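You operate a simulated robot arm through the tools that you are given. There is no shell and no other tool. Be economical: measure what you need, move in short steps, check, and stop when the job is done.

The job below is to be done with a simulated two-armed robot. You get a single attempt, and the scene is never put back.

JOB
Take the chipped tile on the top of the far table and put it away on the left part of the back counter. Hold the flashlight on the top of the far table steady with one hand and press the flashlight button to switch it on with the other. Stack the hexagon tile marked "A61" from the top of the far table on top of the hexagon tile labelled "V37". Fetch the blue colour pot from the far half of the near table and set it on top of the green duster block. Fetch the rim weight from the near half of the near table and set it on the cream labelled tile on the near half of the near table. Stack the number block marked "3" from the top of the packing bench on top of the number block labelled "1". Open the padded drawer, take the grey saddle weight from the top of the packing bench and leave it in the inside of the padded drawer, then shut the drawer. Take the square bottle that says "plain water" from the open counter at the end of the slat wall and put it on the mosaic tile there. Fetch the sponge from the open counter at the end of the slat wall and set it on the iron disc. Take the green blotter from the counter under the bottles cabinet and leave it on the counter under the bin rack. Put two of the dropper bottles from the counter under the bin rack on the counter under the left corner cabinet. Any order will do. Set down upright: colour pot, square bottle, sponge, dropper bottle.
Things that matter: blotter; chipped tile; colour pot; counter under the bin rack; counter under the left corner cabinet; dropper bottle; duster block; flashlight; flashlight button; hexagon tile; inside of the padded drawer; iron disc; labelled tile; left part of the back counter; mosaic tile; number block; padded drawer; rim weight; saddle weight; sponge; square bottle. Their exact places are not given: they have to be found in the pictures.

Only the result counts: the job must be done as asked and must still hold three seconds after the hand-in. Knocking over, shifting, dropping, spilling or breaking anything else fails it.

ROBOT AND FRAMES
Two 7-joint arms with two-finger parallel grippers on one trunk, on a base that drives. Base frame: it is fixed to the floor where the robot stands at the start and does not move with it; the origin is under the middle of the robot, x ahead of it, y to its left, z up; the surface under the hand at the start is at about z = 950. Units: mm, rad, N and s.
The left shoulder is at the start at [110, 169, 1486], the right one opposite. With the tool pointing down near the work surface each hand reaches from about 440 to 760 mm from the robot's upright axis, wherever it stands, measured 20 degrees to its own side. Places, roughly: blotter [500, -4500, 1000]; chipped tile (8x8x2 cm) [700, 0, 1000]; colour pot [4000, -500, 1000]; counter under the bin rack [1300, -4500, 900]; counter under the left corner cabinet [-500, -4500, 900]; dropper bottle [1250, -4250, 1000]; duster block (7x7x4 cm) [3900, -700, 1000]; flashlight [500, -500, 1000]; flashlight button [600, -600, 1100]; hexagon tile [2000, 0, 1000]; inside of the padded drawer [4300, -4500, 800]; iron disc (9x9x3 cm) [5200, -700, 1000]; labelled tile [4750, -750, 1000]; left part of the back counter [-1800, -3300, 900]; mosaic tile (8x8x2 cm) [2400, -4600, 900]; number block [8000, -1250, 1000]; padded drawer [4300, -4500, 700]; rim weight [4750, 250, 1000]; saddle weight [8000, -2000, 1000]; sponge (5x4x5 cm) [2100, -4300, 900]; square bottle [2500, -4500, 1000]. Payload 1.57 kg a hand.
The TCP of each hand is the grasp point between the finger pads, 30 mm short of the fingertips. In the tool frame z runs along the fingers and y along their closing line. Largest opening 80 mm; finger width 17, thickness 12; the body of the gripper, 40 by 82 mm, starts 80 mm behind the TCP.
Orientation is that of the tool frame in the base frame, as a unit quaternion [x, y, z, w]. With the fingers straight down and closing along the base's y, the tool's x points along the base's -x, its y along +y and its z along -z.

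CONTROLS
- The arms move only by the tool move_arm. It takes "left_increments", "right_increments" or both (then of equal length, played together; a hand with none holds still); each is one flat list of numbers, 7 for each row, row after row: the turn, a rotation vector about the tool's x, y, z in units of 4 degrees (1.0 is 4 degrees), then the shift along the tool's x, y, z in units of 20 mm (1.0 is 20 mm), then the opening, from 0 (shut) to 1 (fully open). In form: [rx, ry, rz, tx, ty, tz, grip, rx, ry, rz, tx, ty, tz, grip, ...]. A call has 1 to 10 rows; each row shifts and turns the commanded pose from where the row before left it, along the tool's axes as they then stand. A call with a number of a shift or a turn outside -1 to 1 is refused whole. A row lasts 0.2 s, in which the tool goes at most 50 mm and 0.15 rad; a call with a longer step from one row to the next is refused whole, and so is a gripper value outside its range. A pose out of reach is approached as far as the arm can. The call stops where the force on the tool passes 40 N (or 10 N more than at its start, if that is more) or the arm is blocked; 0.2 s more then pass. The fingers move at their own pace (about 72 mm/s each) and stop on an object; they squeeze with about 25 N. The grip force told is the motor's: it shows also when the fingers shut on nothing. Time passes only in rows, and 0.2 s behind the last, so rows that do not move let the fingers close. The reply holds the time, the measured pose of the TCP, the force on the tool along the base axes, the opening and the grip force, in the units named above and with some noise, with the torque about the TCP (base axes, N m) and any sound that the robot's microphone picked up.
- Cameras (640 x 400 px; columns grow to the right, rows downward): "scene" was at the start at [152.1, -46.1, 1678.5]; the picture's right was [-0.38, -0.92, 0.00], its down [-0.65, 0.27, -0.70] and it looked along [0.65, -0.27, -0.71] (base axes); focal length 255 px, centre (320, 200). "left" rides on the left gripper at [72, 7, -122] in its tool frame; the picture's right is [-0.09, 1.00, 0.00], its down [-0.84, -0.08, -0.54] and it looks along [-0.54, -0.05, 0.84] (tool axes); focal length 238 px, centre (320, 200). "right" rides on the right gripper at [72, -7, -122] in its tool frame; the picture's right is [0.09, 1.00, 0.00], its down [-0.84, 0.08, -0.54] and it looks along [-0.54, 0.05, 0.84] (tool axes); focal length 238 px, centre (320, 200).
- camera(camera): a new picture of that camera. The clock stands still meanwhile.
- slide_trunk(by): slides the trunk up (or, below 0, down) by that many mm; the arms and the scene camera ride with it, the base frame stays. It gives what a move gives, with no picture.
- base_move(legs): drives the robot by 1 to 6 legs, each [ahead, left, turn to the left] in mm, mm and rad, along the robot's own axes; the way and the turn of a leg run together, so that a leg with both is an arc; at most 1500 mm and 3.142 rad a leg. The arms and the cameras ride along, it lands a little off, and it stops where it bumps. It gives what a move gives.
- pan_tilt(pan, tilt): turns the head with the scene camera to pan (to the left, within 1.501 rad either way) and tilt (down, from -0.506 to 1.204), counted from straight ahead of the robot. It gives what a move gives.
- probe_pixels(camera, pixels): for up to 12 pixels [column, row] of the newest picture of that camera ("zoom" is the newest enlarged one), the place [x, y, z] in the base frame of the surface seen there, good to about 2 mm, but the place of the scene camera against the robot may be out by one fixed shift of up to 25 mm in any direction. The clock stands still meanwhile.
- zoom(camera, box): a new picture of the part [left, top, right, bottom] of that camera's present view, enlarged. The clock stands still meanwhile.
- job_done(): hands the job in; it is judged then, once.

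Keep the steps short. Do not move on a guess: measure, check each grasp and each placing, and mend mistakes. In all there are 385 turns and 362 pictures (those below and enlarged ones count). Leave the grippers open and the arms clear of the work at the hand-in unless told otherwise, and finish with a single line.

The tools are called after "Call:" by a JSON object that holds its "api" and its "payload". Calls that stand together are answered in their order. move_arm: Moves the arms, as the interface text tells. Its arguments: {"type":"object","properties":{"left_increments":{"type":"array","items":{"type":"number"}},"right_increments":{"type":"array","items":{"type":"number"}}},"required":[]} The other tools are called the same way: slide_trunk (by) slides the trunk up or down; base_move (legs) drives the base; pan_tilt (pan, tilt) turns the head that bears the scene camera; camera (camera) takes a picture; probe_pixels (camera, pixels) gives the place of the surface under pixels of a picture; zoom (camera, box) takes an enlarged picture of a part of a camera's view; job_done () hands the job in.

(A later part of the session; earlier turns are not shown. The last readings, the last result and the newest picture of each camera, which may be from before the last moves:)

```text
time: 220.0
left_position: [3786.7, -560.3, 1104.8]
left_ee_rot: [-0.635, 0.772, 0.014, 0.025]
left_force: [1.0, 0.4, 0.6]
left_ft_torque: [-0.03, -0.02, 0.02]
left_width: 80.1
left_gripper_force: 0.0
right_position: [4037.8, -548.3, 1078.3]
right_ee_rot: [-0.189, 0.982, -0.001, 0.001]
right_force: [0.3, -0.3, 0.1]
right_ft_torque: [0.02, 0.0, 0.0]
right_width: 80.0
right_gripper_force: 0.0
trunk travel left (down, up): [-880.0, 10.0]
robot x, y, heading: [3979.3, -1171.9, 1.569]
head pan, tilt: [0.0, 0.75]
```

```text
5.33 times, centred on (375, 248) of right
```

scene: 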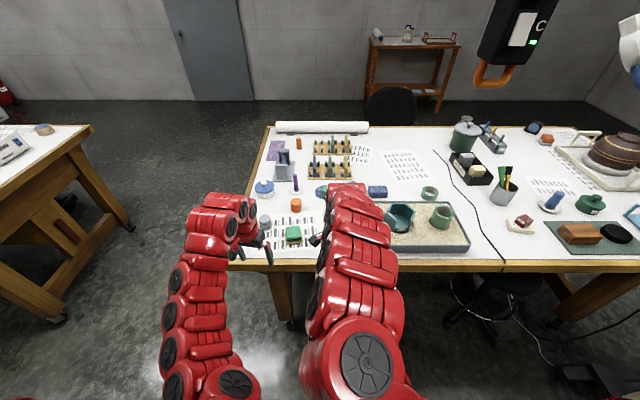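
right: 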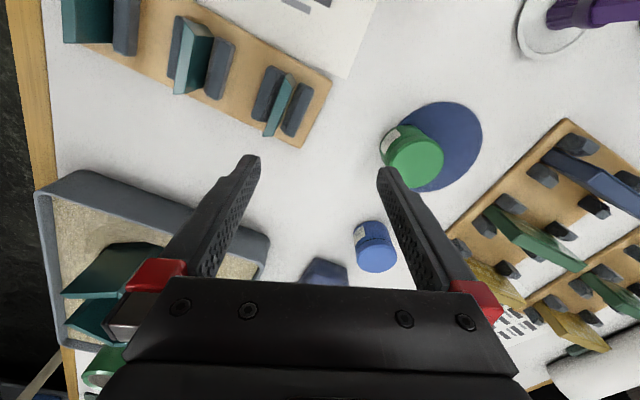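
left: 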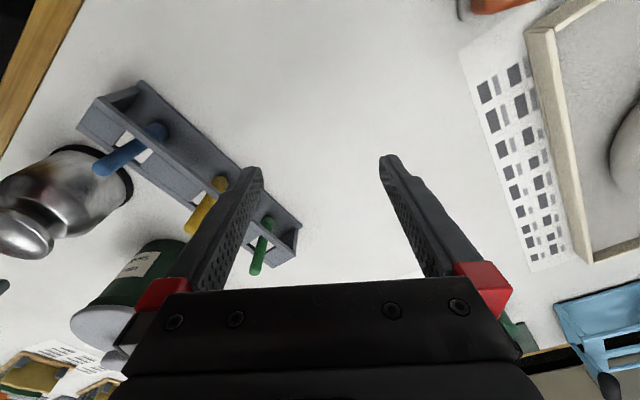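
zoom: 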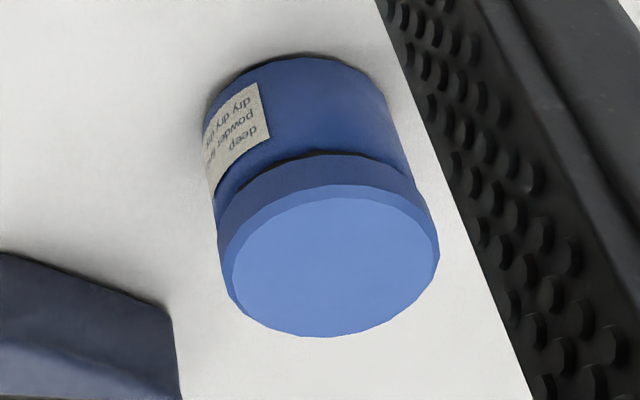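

Call:
{"api": "probe_pixels", "payload": {"camera": "right", "pixels": [[360, 260.5], [394.5, 258.5], [376, 272], [379, 248.5], [377.4, 259.6]]}}

```text
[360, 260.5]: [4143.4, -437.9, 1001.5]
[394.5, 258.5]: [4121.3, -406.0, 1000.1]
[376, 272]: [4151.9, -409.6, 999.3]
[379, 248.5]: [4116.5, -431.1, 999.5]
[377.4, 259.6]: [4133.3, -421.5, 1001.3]
```

Pot centre (4133,-421.5), 42 mm wide, top 1000. Drive 45 mm nearer so the hand can reach.

Call:
{"api": "base_move", "payload": {"legs": [[45, 0, 0]]}}

```text
time: 220.9
left_position: [3786.4, -519.6, 1106.2]
left_ee_rot: [-0.635, 0.772, 0.015, 0.026]
left_force: [-0.6, -0.1, 0.4]
left_ft_torque: [0.08, -0.01, 0.01]
left_width: 79.8
left_gripper_force: 0.0
right_position: [4038.0, -509.3, 1081.2]
right_ee_rot: [-0.188, 0.982, 0.002, 0.0]
right_force: [-0.8, -0.2, 0.8]
right_ft_torque: [0.08, -0.03, 0.02]
right_width: 80.0
right_gripper_force: 0.1
trunk travel left (down, up): [-880.0, 10.0]
robot x, y, heading: [3978.4, -1129.8, 1.569]
head pan, tilt: [0.0, 0.75]
```

Call:
{"api": "move_arm", "payload": {"right_increments": [0, 0, 0, -1, 0.39, 0, 1, 0, 0, 0, -1, 0.39, 0, 1, 0, 0, 0, -1, 0.39, 0, 1, 0, 0, 0, -1, 0.39, 0, 1, 0, 0, 0, -1, 0.39, 0, 1, 0, 0, 0, -1, 0.39, 0, 1, 0, 0, 0, 0, 0, 0.7, 1]}}

Call:
{"api": "camera", "payload": {"camera": "right"}}

```text
time: 222.5
left_position: [3786.6, -513.9, 1103.3]
left_ee_rot: [-0.635, 0.772, 0.013, 0.026]
left_force: [0.2, -0.3, -0.3]
left_ft_torque: [0.01, 0.01, 0.01]
left_width: 80.2
left_gripper_force: 0.1
right_position: [4131.4, -415.8, 1062.4]
right_ee_rot: [-0.189, 0.982, -0.001, 0.0]
right_force: [-0.1, 0.4, -0.2]
right_ft_torque: [0.03, -0.02, -0.03]
right_width: 79.8
right_gripper_force: 0.1
trunk travel left (down, up): [-880.0, 10.0]
robot x, y, heading: [3982.7, -1130.5, 1.57]
head pan, tilt: [0.0, 0.75]
```

```text
270 pictures are left
```

right: 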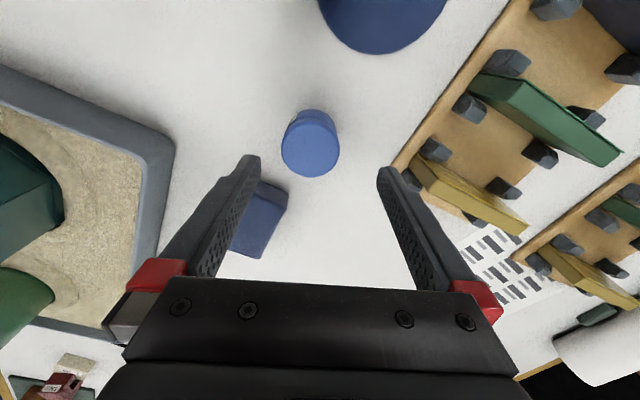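

Call:
{"api": "probe_pixels", "payload": {"camera": "right", "pixels": [[394, 163], [425, 195], [288, 190], [258, 185], [310, 140], [284, 145], [338, 148], [310, 172]]}}

```text
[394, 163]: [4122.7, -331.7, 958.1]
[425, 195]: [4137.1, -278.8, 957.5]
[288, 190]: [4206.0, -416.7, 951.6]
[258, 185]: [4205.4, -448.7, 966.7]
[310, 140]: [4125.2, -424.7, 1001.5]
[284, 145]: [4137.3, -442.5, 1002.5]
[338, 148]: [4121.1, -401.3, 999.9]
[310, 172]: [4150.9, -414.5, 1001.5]
```

Call:
{"api": "move_arm", "payload": {"right_increments": [0, 0, 0, 0.09, -0.3, 0, 0.85, 0, 0, 0, 0, 0, 1, 0.85, 0, 0, 0, 0, 0, 1, 0.85]}}

Call:
{"api": "camera", "payload": {"camera": "right"}}

```text
time: 223.3
left_position: [3785.4, -514.0, 1102.3]
left_ee_rot: [-0.635, 0.772, 0.014, 0.025]
left_force: [-0.6, 0.0, 0.8]
left_ft_torque: [0.03, -0.01, 0.05]
left_width: 80.0
left_gripper_force: 0.1
right_position: [4132.4, -424.2, 1023.9]
right_ee_rot: [-0.188, 0.982, -0.001, 0.001]
right_force: [-0.5, 0.0, 0.1]
right_ft_torque: [0.02, -0.01, 0.0]
right_width: 67.7
right_gripper_force: 0.1
right hand out of reach, approached as far as the arm can: row 3
trunk travel left (down, up): [-880.0, 10.0]
robot x, y, heading: [3983.5, -1132.7, 1.567]
head pan, tilt: [0.0, 0.75]
```

```text
269 pictures are left
```

right: 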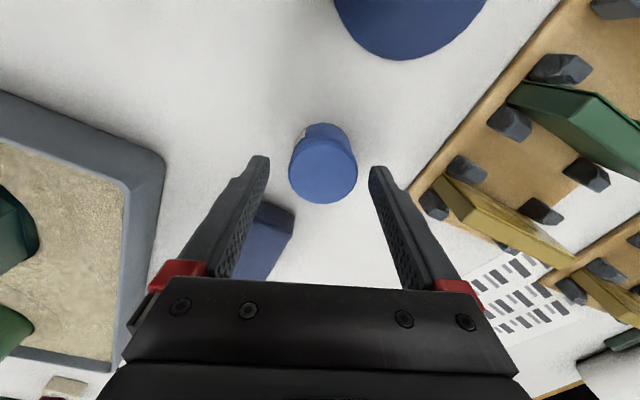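

Lower the trunk 38 mm (clear under the left hand), then close.

Call:
{"api": "slide_trunk", "payload": {"by": -38}}

Call:
{"api": "move_arm", "payload": {"right_increments": [0, 0, 0, 0, 0, 0, 0.5, 0, 0, 0, 0, 0, 0, 0, 0, 0, 0, 0, 0, 0, 0, 0, 0, 0, 0, 0, 0, 0]}}

```text
time: 224.2
left_position: [3787.0, -514.7, 1066.5]
left_ee_rot: [-0.634, 0.773, 0.015, 0.025]
left_force: [-0.3, 0.6, 0.0]
left_ft_torque: [0.01, 0.0, -0.04]
left_width: 79.9
left_gripper_force: 0.0
right_position: [4133.1, -426.1, 986.8]
right_ee_rot: [-0.188, 0.982, -0.001, 0.0]
right_force: [0.1, -0.4, 0.6]
right_ft_torque: [0.01, 0.01, -0.02]
right_width: 67.9
right_gripper_force: 0.0
trunk travel left (down, up): [-842.0, 48.0]
robot x, y, heading: [3982.1, -1127.1, 1.574]
head pan, tilt: [0.0, 0.75]
```

```text
time: 225.2
left_position: [3786.1, -515.5, 1064.0]
left_ee_rot: [-0.635, 0.772, 0.013, 0.024]
left_force: [-0.5, 0.6, -0.6]
left_ft_torque: [-0.01, 0.01, -0.02]
left_width: 80.1
left_gripper_force: 0.0
right_position: [4133.4, -426.5, 985.5]
right_ee_rot: [-0.188, 0.982, -0.001, 0.001]
right_force: [0.3, 1.1, 1.8]
right_ft_torque: [0.04, 0.0, -0.04]
right_width: 47.0
right_gripper_force: 25.5
trunk travel left (down, up): [-842.0, 48.0]
robot x, y, heading: [3980.8, -1131.3, 1.57]
head pan, tilt: [0.0, 0.75]
```

Call:
{"api": "slide_trunk", "payload": {"by": 45}}

Call:
{"api": "camera", "payload": {"camera": "right"}}

```text
time: 226.0
left_position: [3786.8, -514.0, 1110.1]
left_ee_rot: [-0.634, 0.773, 0.012, 0.024]
left_force: [0.2, 0.2, 0.6]
left_ft_torque: [-0.02, 0.01, -0.04]
left_width: 79.8
left_gripper_force: 0.0
right_position: [4133.4, -425.3, 1029.5]
right_ee_rot: [-0.188, 0.982, -0.001, 0.001]
right_force: [-0.3, 0.6, -1.4]
right_ft_torque: [-0.02, -0.04, 0.01]
right_width: 47.3
right_gripper_force: 25.4
trunk travel left (down, up): [-887.0, 3.0]
robot x, y, heading: [3982.8, -1127.4, 1.568]
head pan, tilt: [0.0, 0.75]
```

```text
268 pictures are left
```

right: 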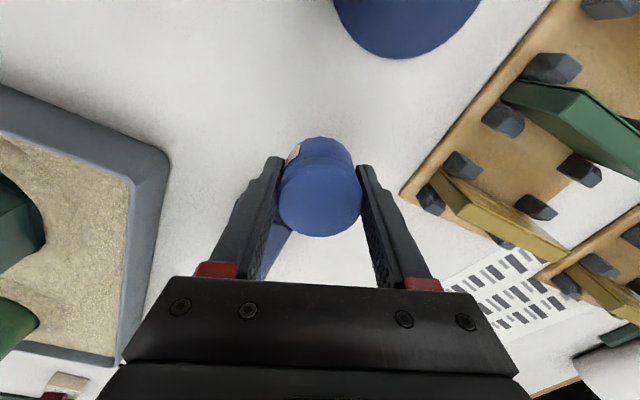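

Pot held upright. Lift more, then drive back 285 and left 255 so it comes above the green duster.

Call:
{"api": "move_arm", "payload": {"right_increments": [0, 0, 0, 0, 0, -0.7, 0, 0, 0, 0, 0, 0, -0.7, 0, 0, 0, 0, 0, 0, -0.7, 0, 0, 0, 0, 0, 0, -0.7, 0]}}

Call:
{"api": "base_move", "payload": {"legs": [[-285, 0, 0], [0, 235, 0]]}}

Call:
{"api": "camera", "payload": {"camera": "right"}}

```text
time: 227.0
left_position: [3786.3, -514.9, 1110.1]
left_ee_rot: [-0.634, 0.773, 0.014, 0.025]
left_force: [1.5, -0.3, 0.5]
left_ft_torque: [-0.01, 0.03, -0.02]
left_width: 79.9
left_gripper_force: 0.0
right_position: [4134.3, -426.3, 1089.1]
right_ee_rot: [-0.189, 0.982, -0.001, 0.001]
right_force: [-0.8, 0.0, -0.9]
right_ft_torque: [0.03, 0.03, -0.04]
right_width: 47.3
right_gripper_force: 25.4
trunk travel left (down, up): [-887.0, 3.0]
robot x, y, heading: [3980.4, -1127.8, 1.57]
head pan, tilt: [0.0, 0.75]
```

```text
time: 230.3
left_position: [3563.7, -794.8, 1110.5]
left_ee_rot: [-0.631, 0.775, 0.014, 0.024]
left_force: [-1.4, 0.4, 0.6]
left_ft_torque: [-0.01, 0.0, -0.02]
left_width: 80.0
left_gripper_force: 0.0
right_position: [3911.8, -708.9, 1088.2]
right_ee_rot: [-0.184, 0.983, -0.001, 0.0]
right_force: [0.5, 0.1, -1.3]
right_ft_torque: [0.01, 0.02, 0.0]
right_width: 47.2
right_gripper_force: 24.7
trunk travel left (down, up): [-887.0, 3.0]
robot x, y, heading: [3749.6, -1409.8, 1.556]
head pan, tilt: [0.0, 0.75]
```

```text
267 pictures are left
```

right: 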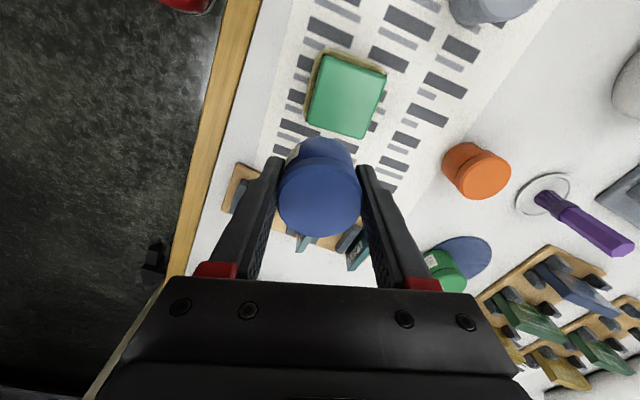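

Call:
{"api": "zoom", "payload": {"camera": "right", "box": [285, 35, 405, 150]}}

Call:
{"api": "probe_pixels", "payload": {"camera": "right", "pixels": [[325, 53], [385, 72], [362, 136], [307, 121], [345, 95], [240, 190], [300, 235]]}}

```text
3.48 times, centred on (345, 92) of right
```

zoom: 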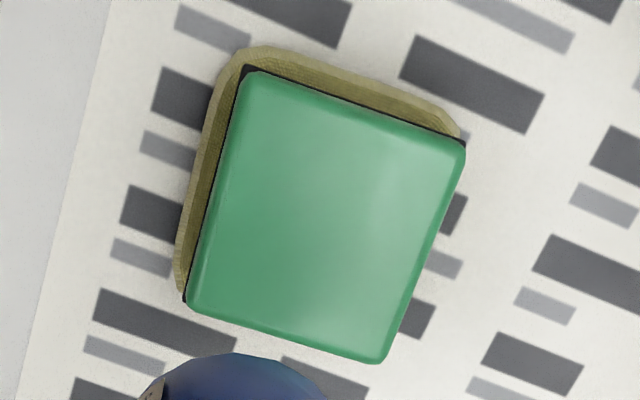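

```text
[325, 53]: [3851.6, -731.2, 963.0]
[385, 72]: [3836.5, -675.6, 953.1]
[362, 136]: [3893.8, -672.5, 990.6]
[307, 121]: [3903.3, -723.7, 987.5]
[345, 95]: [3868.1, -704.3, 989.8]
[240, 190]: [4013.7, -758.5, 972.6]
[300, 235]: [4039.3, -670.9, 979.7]
```

Duster top centre ≈(3870,-703), z 990. Move the base 60 mm nearer and then place.

Call:
{"api": "base_move", "payload": {"legs": [[60, 0, 0.014]]}}

```text
time: 231.3
left_position: [3553.1, -744.3, 1113.1]
left_ee_rot: [-0.637, 0.77, 0.015, 0.026]
left_force: [0.9, -0.2, 0.0]
left_ft_torque: [0.09, 0.0, 0.0]
left_width: 80.1
left_gripper_force: 0.0
right_position: [3900.1, -653.6, 1091.6]
right_ee_rot: [-0.192, 0.981, 0.001, 0.001]
right_force: [-1.0, -1.2, -0.9]
right_ft_torque: [0.04, 0.05, 0.02]
right_width: 47.4
right_gripper_force: 24.8
trunk travel left (down, up): [-887.0, 3.0]
robot x, y, heading: [3750.4, -1353.6, 1.576]
head pan, tilt: [0.0, 0.75]
```

Call:
{"api": "move_arm", "payload": {"right_increments": [0, 0, 0, 0.78, -0.58, 0, 0, 0, 0, 0, 0.78, -0.58, 0, 0, 0, 0, 0, 0.78, -0.58, 0, 0, 0, 0, 0, 0, 0, 0.8, 0, 0, 0, 0, 0, 0, 0.8, 0]}}

Call:
{"api": "camera", "payload": {"camera": "right"}}

```text
time: 232.5
left_position: [3552.9, -740.1, 1109.3]
left_ee_rot: [-0.638, 0.77, 0.014, 0.024]
left_force: [-0.3, -0.7, -0.2]
left_ft_torque: [0.0, -0.03, 0.02]
left_width: 80.1
left_gripper_force: 0.1
right_position: [3868.5, -700.1, 1055.9]
right_ee_rot: [-0.193, 0.981, -0.002, 0.0]
right_force: [0.6, -0.1, -1.1]
right_ft_torque: [-0.04, -0.03, -0.02]
right_width: 47.4
right_gripper_force: 24.8
trunk travel left (down, up): [-887.0, 3.0]
robot x, y, heading: [3751.8, -1352.5, 1.582]
head pan, tilt: [0.0, 0.75]
```

```text
265 pictures are left
```

right: 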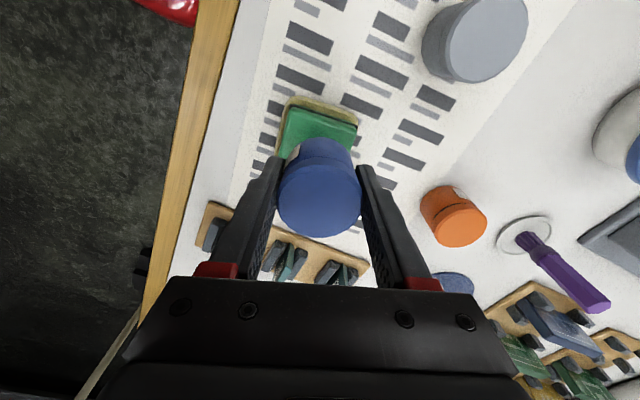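

Call:
{"api": "move_arm", "payload": {"right_increments": [0, 0, 0, 0, -0.18, 0, 0, 0, 0, 0, 0, 0, 0.8, 0, 0, 0, 0, 0, 0, 0.4, 0, 0, 0, 0, 0, 0, 0.15, 0, 0, 0, 0, 0, 0, 0.1, 0]}}

Call:
{"api": "camera", "payload": {"camera": "right"}}

```text
time: 233.7
left_position: [3551.9, -739.3, 1108.9]
left_ee_rot: [-0.637, 0.77, 0.013, 0.025]
left_force: [0.2, -0.2, 0.0]
left_ft_torque: [-0.04, -0.02, 0.01]
left_width: 80.1
left_gripper_force: 0.0
right_position: [3870.9, -700.7, 1025.9]
right_ee_rot: [-0.191, 0.982, -0.002, 0.0]
right_force: [-0.2, 0.3, -1.1]
right_ft_torque: [0.03, 0.01, 0.0]
right_width: 47.6
right_gripper_force: 25.1
trunk travel left (down, up): [-887.0, 3.0]
robot x, y, heading: [3749.3, -1350.3, 1.575]
head pan, tilt: [0.0, 0.75]
```

```text
264 pictures are left
```

right: 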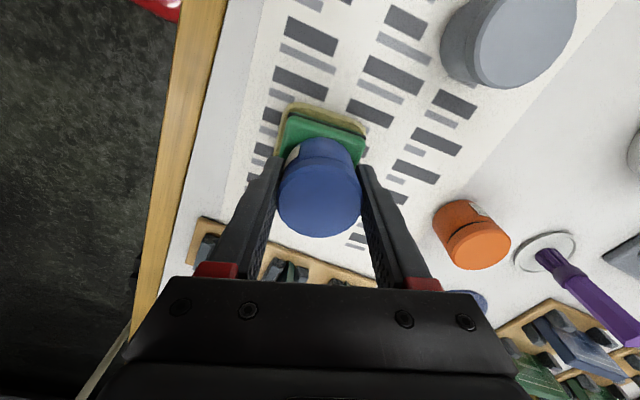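

Call:
{"api": "move_arm", "payload": {"right_increments": [0, 0, 0, 0, 0, 0.06, 0, 0, 0, 0, 0, 0, 0.05, 0, 0, 0, 0, 0, 0, 0, 0]}}

```text
time: 234.5
left_position: [3551.7, -739.8, 1109.4]
left_ee_rot: [-0.638, 0.77, 0.013, 0.025]
left_force: [0.2, -0.7, -1.3]
left_ft_torque: [0.0, 0.02, -0.02]
left_width: 79.9
left_gripper_force: 0.1
right_position: [3870.3, -702.7, 1023.9]
right_ee_rot: [-0.192, 0.981, -0.002, 0.0]
right_force: [0.4, -0.4, -1.3]
right_ft_torque: [0.01, -0.01, -0.02]
right_width: 47.4
right_gripper_force: 25.4
trunk travel left (down, up): [-887.0, 3.0]
robot x, y, heading: [3753.6, -1353.3, 1.576]
head pan, tilt: [0.0, 0.75]
```

Call:
{"api": "move_arm", "payload": {"right_increments": [0, 0, 0, 0, 0, 0.06, 0, 0, 0, 0, 0, 0, 0.06, 0, 0, 0, 0, 0, 0, 0, 0]}}

```text
time: 235.3
left_position: [3552.7, -741.6, 1110.1]
left_ee_rot: [-0.637, 0.77, 0.014, 0.025]
left_force: [-0.2, -1.1, 0.2]
left_ft_torque: [-0.03, 0.0, -0.02]
left_width: 79.7
left_gripper_force: 0.1
right_position: [3869.3, -701.9, 1024.3]
right_ee_rot: [-0.192, 0.981, 0.0, 0.001]
right_force: [0.8, 2.5, 9.8]
right_ft_torque: [0.05, 0.0, 0.01]
right_width: 47.1
right_gripper_force: 25.1
trunk travel left (down, up): [-887.0, 3.0]
robot x, y, heading: [3752.9, -1354.5, 1.579]
head pan, tilt: [0.0, 0.75]
```

Contact (10 N). Back 1 mm, open slowly, rise.

Call:
{"api": "move_arm", "payload": {"right_increments": [0, 0, 0, 0, 0, -0.06, 0, 0, 0, 0, 0, 0, 0, 0.65, 0, 0, 0, 0, 0, 0, 0.75, 0, 0, 0, 0, 0, 0, 0.85, 0, 0, 0, 0, 0, 0, 0.85, 0, 0, 0, 0, 0, -0.5, 0.85, 0, 0, 0, 0, 0, -1, 0.85, 0, 0, 0, 0, 0, -1, 0.85, 0, 0, 0, 0, 0, -1, 1]}}

Call:
{"api": "camera", "payload": {"camera": "right"}}

```text
time: 237.3
left_position: [3551.2, -741.1, 1109.9]
left_ee_rot: [-0.637, 0.77, 0.014, 0.024]
left_force: [0.7, 0.5, -0.3]
left_ft_torque: [-0.01, 0.0, 0.01]
left_width: 79.9
left_gripper_force: 0.1
right_position: [3869.4, -701.9, 1093.5]
right_ee_rot: [-0.192, 0.981, 0.001, 0.001]
right_force: [-1.1, 0.1, 0.4]
right_ft_torque: [-0.02, -0.06, -0.01]
right_width: 80.0
right_gripper_force: 0.0
trunk travel left (down, up): [-887.0, 3.0]
robot x, y, heading: [3752.6, -1354.0, 1.579]
head pan, tilt: [0.0, 0.75]
```

```text
263 pictures are left
```

right: 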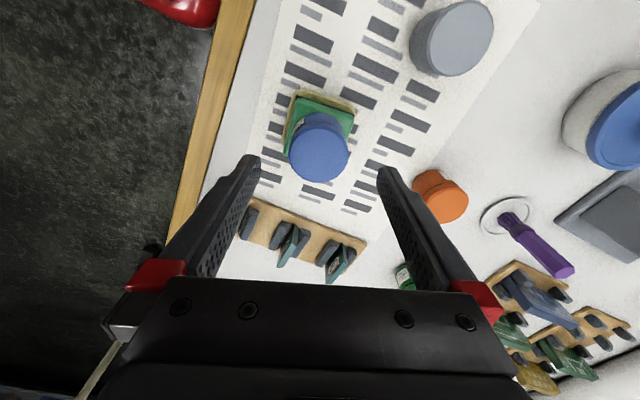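

Pot is on the duster. Now to the packing bench: back off, turn to +x and drive to x≈6600.

Call:
{"api": "base_move", "payload": {"legs": [[-520, 0, 0], [0, 0, -1.579], [1500, 0, 0], [1350, 0, 0]]}}

Call:
{"api": "pan_tilt", "payload": {"pan": 0.0, "tilt": 0.45}}

Call:
{"api": "camera", "payload": {"camera": "scene"}}

```text
time: 257.6
left_position: [7209.1, -1606.3, 1110.4]
left_ee_rot: [0.079, 0.997, -0.008, 0.026]
left_force: [0.4, 0.2, -0.8]
left_ft_torque: [-0.01, 0.0, 0.0]
left_width: 80.2
left_gripper_force: 0.0
right_position: [7256.4, -1923.6, 1092.9]
right_ee_rot: [0.546, 0.838, -0.001, 0.0]
right_force: [0.4, 0.0, 0.1]
right_ft_torque: [0.0, 0.0, -0.02]
right_width: 80.4
right_gripper_force: 0.1
trunk travel left (down, up): [-887.0, 3.0]
robot x, y, heading: [6602.4, -1821.2, 0.033]
head pan, tilt: [0.0, 0.75]
```

```text
time: 258.4
left_position: [7209.5, -1607.3, 1110.2]
left_ee_rot: [0.079, 0.996, -0.007, 0.027]
left_force: [0.4, 0.0, 0.8]
left_ft_torque: [-0.02, 0.05, -0.01]
left_width: 80.1
left_gripper_force: 0.1
right_position: [7257.6, -1922.7, 1093.0]
right_ee_rot: [0.546, 0.838, -0.001, 0.0]
right_force: [0.2, 0.6, -0.7]
right_ft_torque: [-0.02, 0.01, 0.04]
right_width: 80.0
right_gripper_force: 0.0
trunk travel left (down, up): [-887.0, 3.0]
robot x, y, heading: [6601.1, -1825.4, 0.038]
head pan, tilt: [0.0, 0.45]
```

```text
262 pictures are left
```

scene: 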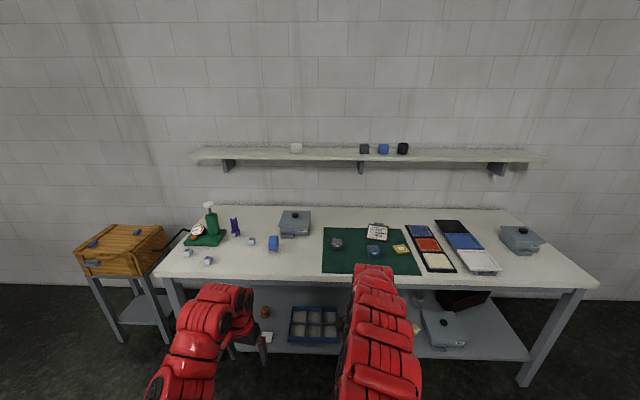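

Call:
{"api": "zoom", "payload": {"camera": "scene", "box": [150, 195, 310, 295]}}

Call:
{"api": "probe_pixels", "payload": {"camera": "zoom", "pixels": [[152, 235], [234, 262], [408, 185], [495, 195], [335, 130], [250, 120], [30, 320], [580, 100], [450, 320]]}}

Call:
{"api": "zoom", "payload": {"camera": "scene", "box": [315, 210, 435, 285]}}

Call:
{"api": "probe_pixels", "payload": {"camera": "zoom", "pixels": [[115, 175], [315, 205], [480, 210], [335, 110], [50, 330]]}}

```text
4.00 times, centred on (230, 245) of scene
```

zoom: 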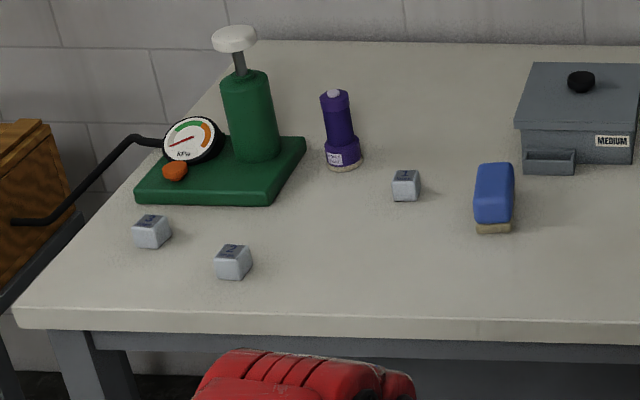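

```text
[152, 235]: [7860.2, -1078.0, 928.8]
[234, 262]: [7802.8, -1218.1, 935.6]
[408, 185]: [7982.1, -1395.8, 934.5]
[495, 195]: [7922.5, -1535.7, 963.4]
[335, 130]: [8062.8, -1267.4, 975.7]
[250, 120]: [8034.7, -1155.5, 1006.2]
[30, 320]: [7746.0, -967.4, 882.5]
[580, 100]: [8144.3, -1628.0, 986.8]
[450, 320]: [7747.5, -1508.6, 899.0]
```

```text
5.33 times, centred on (375, 248) of scene
```

zoom: 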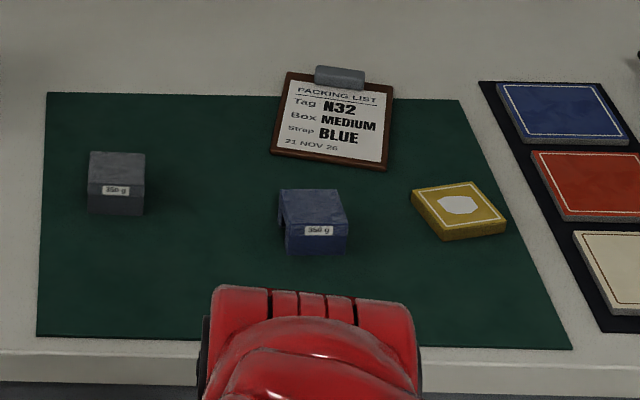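

```text
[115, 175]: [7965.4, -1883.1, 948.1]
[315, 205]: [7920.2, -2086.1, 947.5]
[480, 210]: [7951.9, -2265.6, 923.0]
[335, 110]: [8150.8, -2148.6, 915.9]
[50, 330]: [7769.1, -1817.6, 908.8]
```

Number blocks (about 30 mm) at (7860,-1078), (7803,-1218), (7982,-1396); grey saddle weight (7965,-1883). Drive near the blocks.

Call:
{"api": "base_move", "payload": {"legs": [[0, 0, -0.038], [0, 575, 0], [600, 0, 0]]}}

Call:
{"api": "camera", "payload": {"camera": "left"}}

Call:
{"api": "camera", "payload": {"camera": "right"}}

Call:
{"api": "pan_tilt", "payload": {"pan": 0.0, "tilt": 0.8}}

Call:
{"api": "camera", "payload": {"camera": "scene"}}

```text
time: 265.1
left_position: [7822.7, -1060.5, 1109.7]
left_ee_rot: [0.102, 0.994, -0.008, 0.027]
left_force: [-0.3, 0.0, -0.4]
left_ft_torque: [-0.01, 0.02, 0.0]
left_width: 80.1
left_gripper_force: 0.0
right_position: [7856.7, -1377.3, 1094.3]
right_ee_rot: [0.565, 0.825, -0.001, -0.001]
right_force: [-1.1, -0.5, 0.1]
right_ft_torque: [0.02, 0.04, 0.01]
right_width: 79.9
right_gripper_force: 0.0
trunk travel left (down, up): [-887.0, 3.0]
robot x, y, heading: [7206.2, -1245.9, -0.009]
head pan, tilt: [0.0, 0.45]
```

```text
259 pictures are left
```

left: 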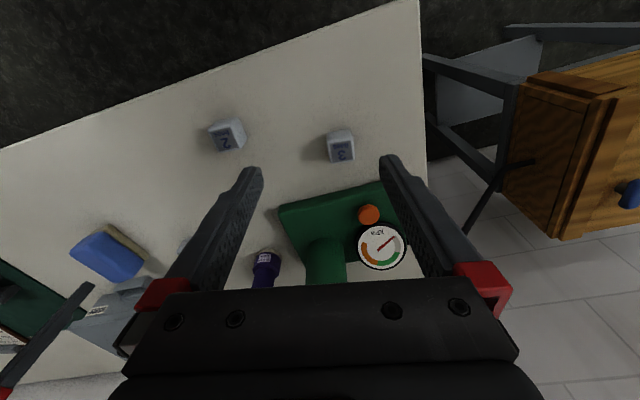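

```text
258 pictures are left
```

right: 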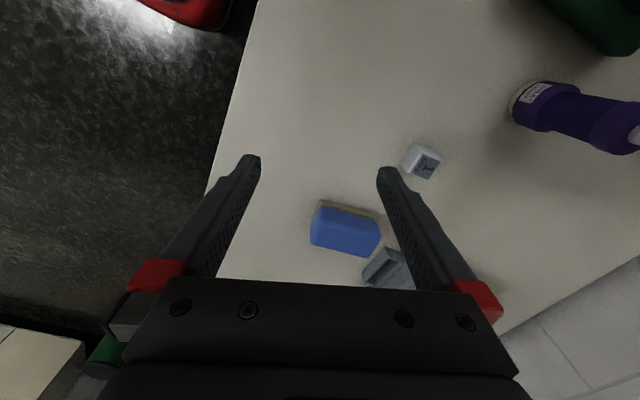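

```text
time: 265.9
left_position: [7824.0, -1061.1, 1109.6]
left_ee_rot: [0.102, 0.994, -0.008, 0.026]
left_force: [-0.6, 0.5, 0.0]
left_ft_torque: [0.0, 0.01, 0.01]
left_width: 80.2
left_gripper_force: 0.1
right_position: [7857.6, -1378.2, 1091.7]
right_ee_rot: [0.565, 0.825, 0.0, -0.001]
right_force: [0.2, -0.9, -0.2]
right_ft_torque: [-0.01, -0.03, 0.0]
right_width: 80.0
right_gripper_force: 0.0
trunk travel left (down, up): [-887.0, 3.0]
robot x, y, heading: [7207.7, -1250.1, -0.01]
head pan, tilt: [0.0, 0.799]
```

```text
257 pictures are left
```

scene: 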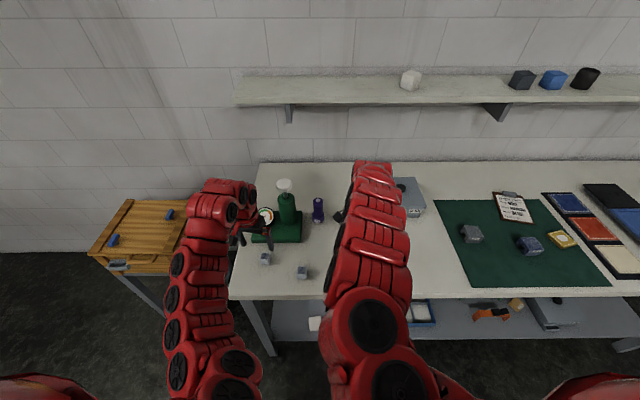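

Call:
{"api": "zoom", "payload": {"camera": "left", "box": [195, 105, 375, 180]}}

Call:
{"api": "zoom", "payload": {"camera": "right", "box": [395, 135, 455, 185]}}

Call:
{"api": "probe_pixels", "payload": {"camera": "right", "pixels": [[410, 158], [421, 153], [441, 160], [430, 177], [413, 173], [424, 165], [350, 230], [470, 200]]}}

Call:
{"api": "probe_pixels", "payload": {"camera": "left", "pixels": [[330, 138], [354, 138], [353, 160], [331, 161], [342, 151], [227, 140], [300, 180]]}}

```text
3.56 times, centred on (285, 142) of left
```

zoom: 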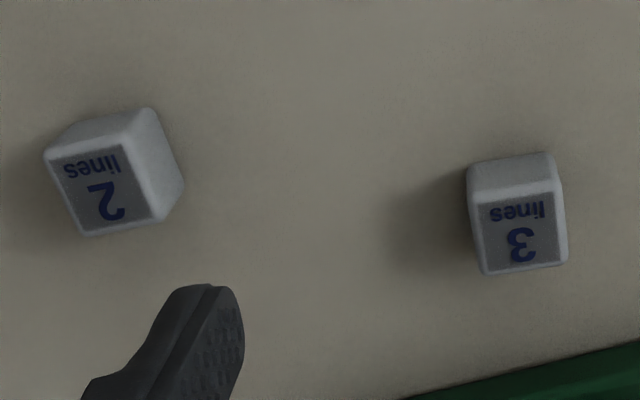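

```text
8.00 times, centred on (425, 160) of right
```

zoom: 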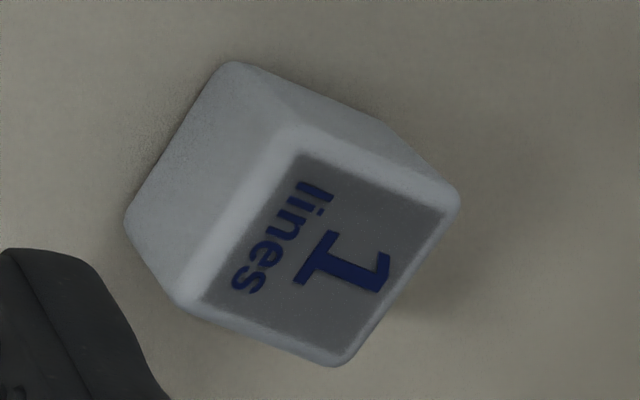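

```text
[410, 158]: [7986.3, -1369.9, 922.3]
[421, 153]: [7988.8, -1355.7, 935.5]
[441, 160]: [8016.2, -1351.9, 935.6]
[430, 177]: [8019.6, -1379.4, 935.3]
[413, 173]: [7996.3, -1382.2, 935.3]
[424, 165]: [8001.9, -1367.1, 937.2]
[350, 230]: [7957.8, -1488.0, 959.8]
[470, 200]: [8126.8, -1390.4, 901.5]
```

```text
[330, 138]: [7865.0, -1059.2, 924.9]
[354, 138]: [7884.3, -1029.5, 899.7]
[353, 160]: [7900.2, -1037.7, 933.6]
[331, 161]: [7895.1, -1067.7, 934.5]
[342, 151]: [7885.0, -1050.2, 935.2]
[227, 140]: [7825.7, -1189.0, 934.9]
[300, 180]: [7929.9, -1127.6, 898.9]
```

Confirmed: "3" at (7884,-1051), "1" at (8003,-1368), bench top z≈900. I use the right hand: turn it 31° to the block's faces and shift it 120 mm to the right.

Call:
{"api": "move_arm", "payload": {"right_increments": [0, 0, 0.96, 0, 0, 0, 1, 0, 0, 0.96, 0, 0, 0, 1, 0, 0, 0.96, 0, 0, 0, 1, 0, 0, 0.96, 0, 0, 0, 1, 0, 0, 0.96, 0, 0, 0, 1, 0, 0, 0.96, 0, 0, 0, 1, 0, 0, 0.96, 0, 0, 0, 1, 0, 0, 0.96, 0, 0, 0, 1]}}

Call:
{"api": "move_arm", "payload": {"right_increments": [0, 0, 0, -0.986, 0.165, 0, 1, 0, 0, 0, -0.986, 0.165, 0, 1, 0, 0, 0, -0.986, 0.165, 0, 1, 0, 0, 0, -0.986, 0.165, 0, 1, 0, 0, 0, -0.986, 0.165, 0, 1, 0, 0, 0, -0.986, 0.165, 0, 1]}}

Call:
{"api": "base_move", "payload": {"legs": [[0, 450, 0.01], [20, 0, 0]]}}

Call:
{"api": "camera", "payload": {"camera": "right"}}

```text
time: 267.7
left_position: [7824.4, -1060.2, 1110.2]
left_ee_rot: [0.102, 0.994, -0.008, 0.026]
left_force: [-0.4, 0.4, 0.1]
left_ft_torque: [0.04, -0.02, -0.01]
left_width: 80.2
left_gripper_force: 0.0
right_position: [7855.8, -1378.8, 1093.8]
right_ee_rot: [0.764, 0.645, -0.001, -0.001]
right_force: [0.4, 0.6, -0.4]
right_ft_torque: [0.01, -0.01, -0.02]
right_width: 79.9
right_gripper_force: 0.0
trunk travel left (down, up): [-887.0, 3.0]
robot x, y, heading: [7208.2, -1251.8, -0.012]
head pan, tilt: [0.0, 0.799]
```

```text
time: 269.1
left_position: [7824.3, -1060.9, 1109.6]
left_ee_rot: [0.102, 0.994, -0.008, 0.027]
left_force: [-0.6, 0.1, 0.1]
left_ft_torque: [0.05, 0.01, -0.01]
left_width: 79.9
left_gripper_force: 0.0
right_position: [7856.3, -1498.4, 1094.3]
right_ee_rot: [0.763, 0.646, -0.001, -0.001]
right_force: [0.1, -0.3, -0.1]
right_ft_torque: [0.01, 0.01, -0.01]
right_width: 79.7
right_gripper_force: 0.0
trunk travel left (down, up): [-887.0, 3.0]
robot x, y, heading: [7206.6, -1251.2, -0.011]
head pan, tilt: [0.0, 0.799]
```

```text
time: 272.3
left_position: [7838.0, -591.7, 1112.4]
left_ee_rot: [0.094, 0.995, -0.007, 0.029]
left_force: [-0.4, -0.1, 0.8]
left_ft_torque: [0.01, -0.02, 0.0]
left_width: 80.0
left_gripper_force: 0.1
right_position: [7876.7, -1028.7, 1096.5]
right_ee_rot: [0.759, 0.651, 0.001, 0.002]
right_force: [0.3, -0.4, 0.8]
right_ft_torque: [0.05, -0.05, -0.01]
right_width: 80.2
right_gripper_force: 0.1
trunk travel left (down, up): [-887.0, 3.0]
robot x, y, heading: [7226.7, -788.7, 0.001]
head pan, tilt: [0.0, 0.799]
```

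```text
254 pictures are left
```

right: 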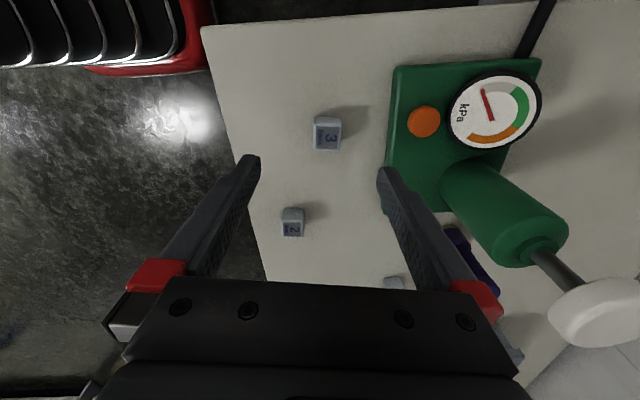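

Call:
{"api": "zoom", "payload": {"camera": "right", "box": [295, 100, 395, 165]}}

Call:
{"api": "probe_pixels", "payload": {"camera": "right", "pixels": [[314, 121], [340, 122], [340, 147], [315, 146], [328, 135], [396, 75], [388, 160], [386, 205], [600, 310], [500, 240]]}}

```text
6.15 times, centred on (345, 132) of right
```

zoom: 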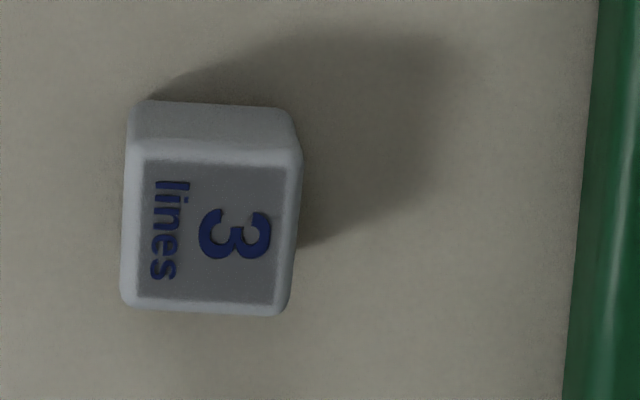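

```text
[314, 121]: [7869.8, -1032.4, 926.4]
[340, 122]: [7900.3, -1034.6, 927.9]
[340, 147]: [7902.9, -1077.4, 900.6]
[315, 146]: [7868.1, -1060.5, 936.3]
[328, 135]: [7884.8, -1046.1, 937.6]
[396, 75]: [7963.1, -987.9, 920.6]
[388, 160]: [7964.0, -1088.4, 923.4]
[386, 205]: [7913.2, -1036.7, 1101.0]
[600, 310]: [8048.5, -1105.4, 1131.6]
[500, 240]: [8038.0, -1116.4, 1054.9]
```

Call:
{"api": "move_arm", "payload": {"right_increments": [0, 0, 0, -0.95, 0.5, 0, 0.75, 0, 0, 0, 0, 0, 1, 0.75, 0, 0, 0, 0, 0, 1, 0.75, 0, 0, 0, 0, 0, 1, 0.75, 0, 0, 0, 0, 0, 1, 0.75, 0, 0, 0, 0, 0, 1, 0.75, 0, 0, 0, 0, 0, 0.5, 0.75]}}

Call:
{"api": "zoom", "payload": {"camera": "right", "box": [200, 80, 440, 230]}}

```text
time: 273.9
left_position: [7842.3, -590.8, 1110.7]
left_ee_rot: [0.093, 0.995, -0.007, 0.027]
left_force: [0.1, -0.5, -0.9]
left_ft_torque: [-0.01, 0.01, -0.01]
left_width: 79.9
left_gripper_force: 0.0
right_position: [7887.0, -1049.2, 984.2]
right_ee_rot: [0.758, 0.652, -0.002, 0.0]
right_force: [0.5, -0.4, -0.3]
right_ft_torque: [-0.01, 0.01, 0.03]
right_width: 59.8
right_gripper_force: 0.0
trunk travel left (down, up): [-887.0, 3.0]
robot x, y, heading: [7229.0, -787.5, 0.004]
head pan, tilt: [0.0, 0.799]
```

```text
2.67 times, centred on (320, 155) of right
```

zoom: 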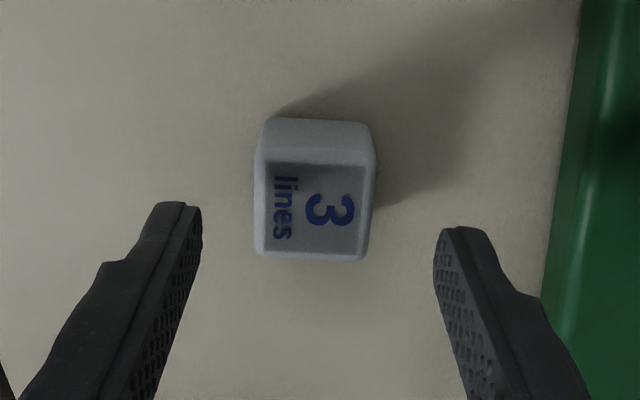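

Centred. Lower the trunk 49 mm, then close.

Call:
{"api": "slide_trunk", "payload": {"by": -49}}

Call:
{"api": "move_arm", "payload": {"right_increments": [0, 0, 0, 0, 0, 0, 0.4, 0, 0, 0, 0, 0, 0, 0, 0, 0, 0, 0, 0, 0, 0, 0, 0, 0, 0, 0, 0, 0]}}

Call:
{"api": "slide_trunk", "payload": {"by": 49}}

Call:
{"api": "camera", "payload": {"camera": "right"}}

```text
time: 274.8
left_position: [7840.5, -589.0, 1060.5]
left_ee_rot: [0.094, 0.995, -0.008, 0.027]
left_force: [0.2, -0.3, 0.5]
left_ft_torque: [0.01, 0.0, 0.06]
left_width: 80.0
left_gripper_force: 0.1
right_position: [7886.8, -1049.6, 936.5]
right_ee_rot: [0.758, 0.652, -0.001, 0.0]
right_force: [0.7, -0.3, -1.4]
right_ft_torque: [0.0, 0.04, -0.01]
right_width: 60.1
right_gripper_force: 0.1
trunk travel left (down, up): [-838.0, 52.0]
robot x, y, heading: [7228.0, -787.7, 0.003]
head pan, tilt: [0.0, 0.799]
```

```text
time: 275.8
left_position: [7842.8, -589.3, 1060.7]
left_ee_rot: [0.094, 0.995, -0.007, 0.027]
left_force: [0.7, -1.1, -0.1]
left_ft_torque: [0.01, 0.02, 0.02]
left_width: 80.2
left_gripper_force: 0.1
right_position: [7886.5, -1048.6, 936.1]
right_ee_rot: [0.759, 0.651, -0.002, 0.0]
right_force: [1.1, -1.0, 1.3]
right_ft_torque: [-0.01, 0.02, 0.0]
right_width: 33.6
right_gripper_force: 25.2
trunk travel left (down, up): [-838.0, 52.0]
robot x, y, heading: [7231.4, -787.7, 0.007]
head pan, tilt: [0.0, 0.799]
```

```text
time: 276.7
left_position: [7841.9, -590.3, 1109.2]
left_ee_rot: [0.094, 0.995, -0.008, 0.026]
left_force: [0.6, 0.7, 0.3]
left_ft_torque: [0.03, -0.01, 0.0]
left_width: 80.2
left_gripper_force: 0.1
right_position: [7886.4, -1048.3, 984.8]
right_ee_rot: [0.758, 0.652, -0.002, 0.001]
right_force: [0.7, -0.8, -0.3]
right_ft_torque: [0.0, 0.01, 0.0]
right_width: 33.6
right_gripper_force: 25.1
trunk travel left (down, up): [-887.0, 3.0]
robot x, y, heading: [7232.8, -781.8, 0.008]
head pan, tilt: [0.0, 0.799]
```

```text
251 pictures are left
```

right: 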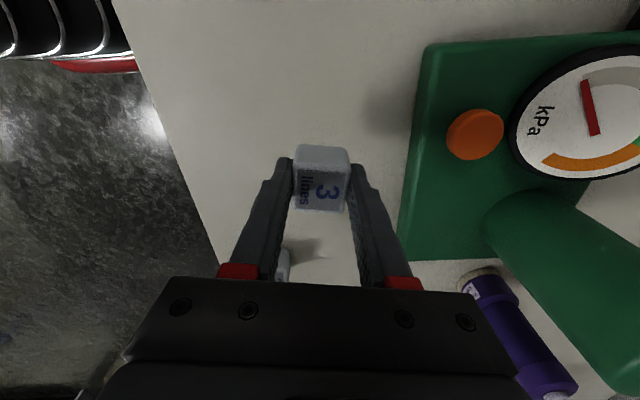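

Held. Lift 45 mm, then drive right 318 mm and forward 75.

Call:
{"api": "move_arm", "payload": {"right_increments": [0, 0, 0, 0, 0, -0.75, 0, 0, 0, 0, 0, 0, -0.75, 0, 0, 0, 0, 0, 0, -0.75, 0]}}

Call:
{"api": "base_move", "payload": {"legs": [[0, -318, -0.008], [70, 0, 0]]}}

Call:
{"api": "camera", "payload": {"camera": "right"}}

```text
time: 277.5
left_position: [7842.0, -589.5, 1109.2]
left_ee_rot: [0.094, 0.995, -0.008, 0.026]
left_force: [-0.4, -1.1, 1.1]
left_ft_torque: [-0.03, -0.03, 0.02]
left_width: 79.8
left_gripper_force: 0.1
right_position: [7887.6, -1048.5, 1031.1]
right_ee_rot: [0.759, 0.652, -0.002, 0.0]
right_force: [0.0, 0.0, 0.0]
right_ft_torque: [-0.02, 0.01, -0.01]
right_width: 33.5
right_gripper_force: 24.8
trunk travel left (down, up): [-887.0, 3.0]
robot x, y, heading: [7231.0, -787.7, 0.006]
head pan, tilt: [0.0, 0.799]
```

```text
time: 280.2
left_position: [7908.9, -913.0, 1113.0]
left_ee_rot: [0.099, 0.995, -0.007, 0.028]
left_force: [-0.4, -0.4, -0.8]
left_ft_torque: [0.01, -0.02, 0.0]
left_width: 79.9
left_gripper_force: 0.0
right_position: [7949.9, -1373.5, 1032.9]
right_ee_rot: [0.762, 0.648, 0.0, 0.002]
right_force: [-0.2, -0.9, -0.1]
right_ft_torque: [0.0, -0.02, 0.0]
right_width: 33.7
right_gripper_force: 24.9
trunk travel left (down, up): [-887.0, 3.0]
robot x, y, heading: [7296.8, -1107.0, -0.007]
head pan, tilt: [0.0, 0.799]
```

```text
250 pictures are left
```

right: 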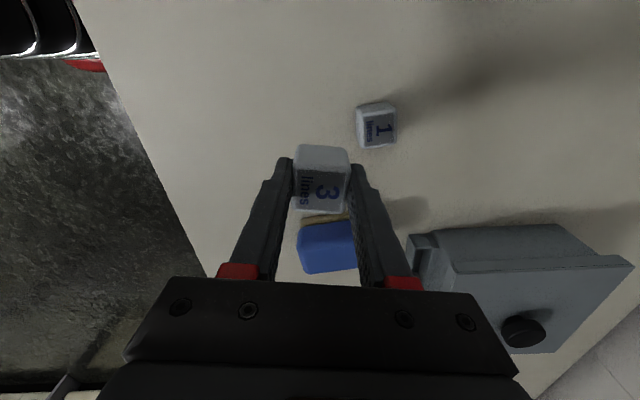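

Call:
{"api": "zoom", "payload": {"camera": "right", "box": [345, 90, 415, 160]}}

Call:
{"api": "probe_pixels", "payload": {"camera": "zoom", "pixels": [[300, 200], [210, 150], [390, 130], [400, 300], [225, 320], [310, 230]]}}

```text
5.71 times, centred on (380, 125) of right
```

zoom: 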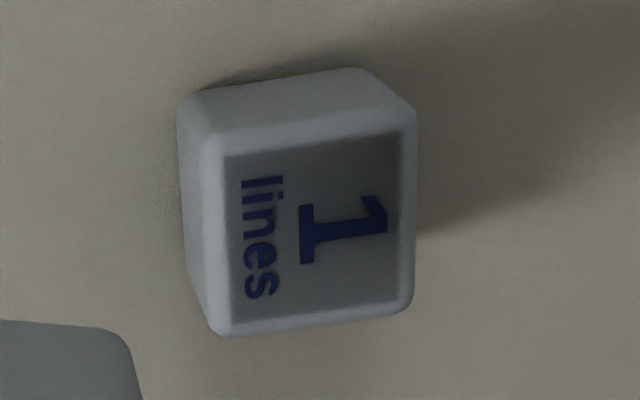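

```text
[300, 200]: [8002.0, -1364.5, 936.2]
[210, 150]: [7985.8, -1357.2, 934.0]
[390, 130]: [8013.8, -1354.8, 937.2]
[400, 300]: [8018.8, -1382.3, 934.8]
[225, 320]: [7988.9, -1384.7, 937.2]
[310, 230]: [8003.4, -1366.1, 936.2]
```

Block "1" centre (8002.5,-1368.5), top 936. Turn 16° to align and drive 52 mm forward.

Call:
{"api": "move_arm", "payload": {"right_increments": [0, 0, -1, 0, 0, 0, 0, 0, 0, -1, 0, 0, 0, 0, 0, 0, -1, 0, 0, 0, 0, 0, 0, -1, 0, 0, 0, 0]}}

Call:
{"api": "base_move", "payload": {"legs": [[58, 0, 0]]}}

Call:
{"api": "camera", "payload": {"camera": "right"}}

```text
time: 281.2
left_position: [7911.1, -912.7, 1110.3]
left_ee_rot: [0.099, 0.995, -0.007, 0.028]
left_force: [0.0, 1.1, 0.0]
left_ft_torque: [0.0, 0.03, -0.03]
left_width: 80.2
left_gripper_force: 0.0
right_position: [7951.7, -1374.6, 1031.9]
right_ee_rot: [0.665, 0.747, -0.001, 0.001]
right_force: [0.1, -0.4, 0.2]
right_ft_torque: [0.01, 0.0, 0.03]
right_width: 33.9
right_gripper_force: 24.5
trunk travel left (down, up): [-887.0, 3.0]
robot x, y, heading: [7295.3, -1107.6, -0.007]
head pan, tilt: [0.0, 0.799]
```

```text
time: 282.2
left_position: [7964.6, -913.4, 1112.3]
left_ee_rot: [0.099, 0.995, -0.007, 0.028]
left_force: [0.1, 0.2, 0.2]
left_ft_torque: [0.01, -0.02, 0.01]
left_width: 79.8
left_gripper_force: 0.0
right_position: [8005.6, -1373.7, 1033.2]
right_ee_rot: [0.665, 0.747, 0.0, 0.001]
right_force: [1.2, 0.7, 0.4]
right_ft_torque: [0.0, -0.02, 0.0]
right_width: 33.8
right_gripper_force: 25.2
trunk travel left (down, up): [-887.0, 3.0]
robot x, y, heading: [7352.4, -1104.9, -0.009]
head pan, tilt: [0.0, 0.799]
```

```text
248 pictures are left
```

right: 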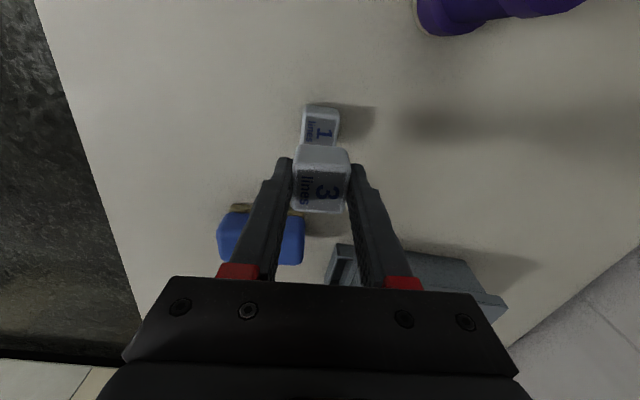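

Call:
{"api": "move_arm", "payload": {"right_increments": [0, 0, 0, 0.275, -0.12, 0, 0, 0, 0, 0, 0, 0, 1, 0, 0, 0, 0, 0, 0, 1, 0]}}

Call:
{"api": "zoom", "payload": {"camera": "right", "box": [240, 80, 400, 230]}}

```text
time: 283.0
left_position: [7971.4, -913.2, 1107.7]
left_ee_rot: [0.1, 0.995, -0.008, 0.026]
left_force: [0.6, -0.3, 0.1]
left_ft_torque: [0.01, -0.01, -0.02]
left_width: 79.9
left_gripper_force: 0.1
right_position: [8007.4, -1370.9, 986.8]
right_ee_rot: [0.664, 0.747, -0.002, -0.002]
right_force: [0.8, -0.1, -0.8]
right_ft_torque: [0.04, 0.01, 0.01]
right_width: 33.7
right_gripper_force: 25.6
trunk travel left (down, up): [-887.0, 3.0]
robot x, y, heading: [7353.0, -1103.5, -0.006]
head pan, tilt: [0.0, 0.799]
```

```text
2.67 times, centred on (320, 155) of right
```

zoom: 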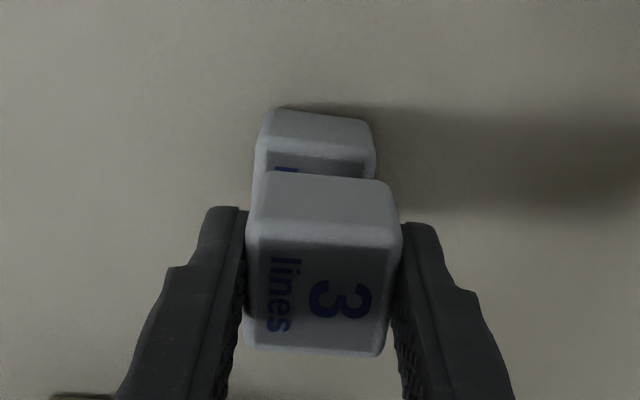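

Call:
{"api": "move_arm", "payload": {"right_increments": [0, 0, 0, 0.12, -0.2, 0, 0, 0, 0, 0, 0, 0, 0.35, 0, 0, 0, 0, 0, 0, 0.2, 0, 0, 0, 0, 0, 0, 0.08, 0]}}

Call:
{"api": "zoom", "payload": {"camera": "right", "box": [240, 80, 400, 230]}}

```text
time: 284.0
left_position: [7970.7, -912.8, 1109.9]
left_ee_rot: [0.099, 0.995, -0.006, 0.026]
left_force: [-0.1, -0.1, 0.3]
left_ft_torque: [-0.02, 0.0, -0.03]
left_width: 80.0
left_gripper_force: 0.0
right_position: [8001.3, -1368.7, 976.6]
right_ee_rot: [0.665, 0.747, 0.0, -0.001]
right_force: [-0.3, 0.5, -1.4]
right_ft_torque: [0.01, -0.01, -0.02]
right_width: 33.8
right_gripper_force: 24.4
trunk travel left (down, up): [-887.0, 3.0]
robot x, y, heading: [7355.8, -1103.9, -0.003]
head pan, tilt: [0.0, 0.799]
```

```text
2.67 times, centred on (320, 155) of right
```

zoom: 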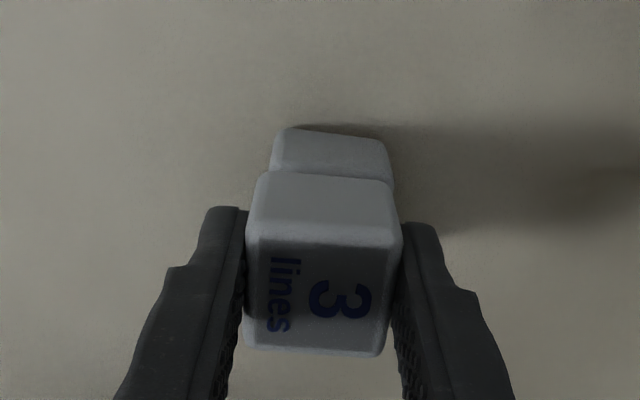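

Call:
{"api": "move_arm", "payload": {"right_increments": [0, 0, 0, 0, 0, 0.1, 0, 0, 0, 0, 0, 0, 0.08, 0, 0, 0, 0, 0, 0, 0.05, 0, 0, 0, 0, 0, 0, 0, 0]}}

```text
time: 285.0
left_position: [7969.0, -913.2, 1109.0]
left_ee_rot: [0.1, 0.995, -0.007, 0.027]
left_force: [-0.4, 0.1, -0.9]
left_ft_torque: [-0.02, 0.0, 0.05]
left_width: 80.0
left_gripper_force: 0.0
right_position: [8003.7, -1368.0, 973.9]
right_ee_rot: [0.664, 0.748, -0.002, 0.0]
right_force: [-0.3, 0.1, -0.6]
right_ft_torque: [0.01, 0.02, 0.03]
right_width: 33.8
right_gripper_force: 24.8
trunk travel left (down, up): [-887.0, 3.0]
robot x, y, heading: [7353.9, -1103.0, -0.005]
head pan, tilt: [0.0, 0.799]
```

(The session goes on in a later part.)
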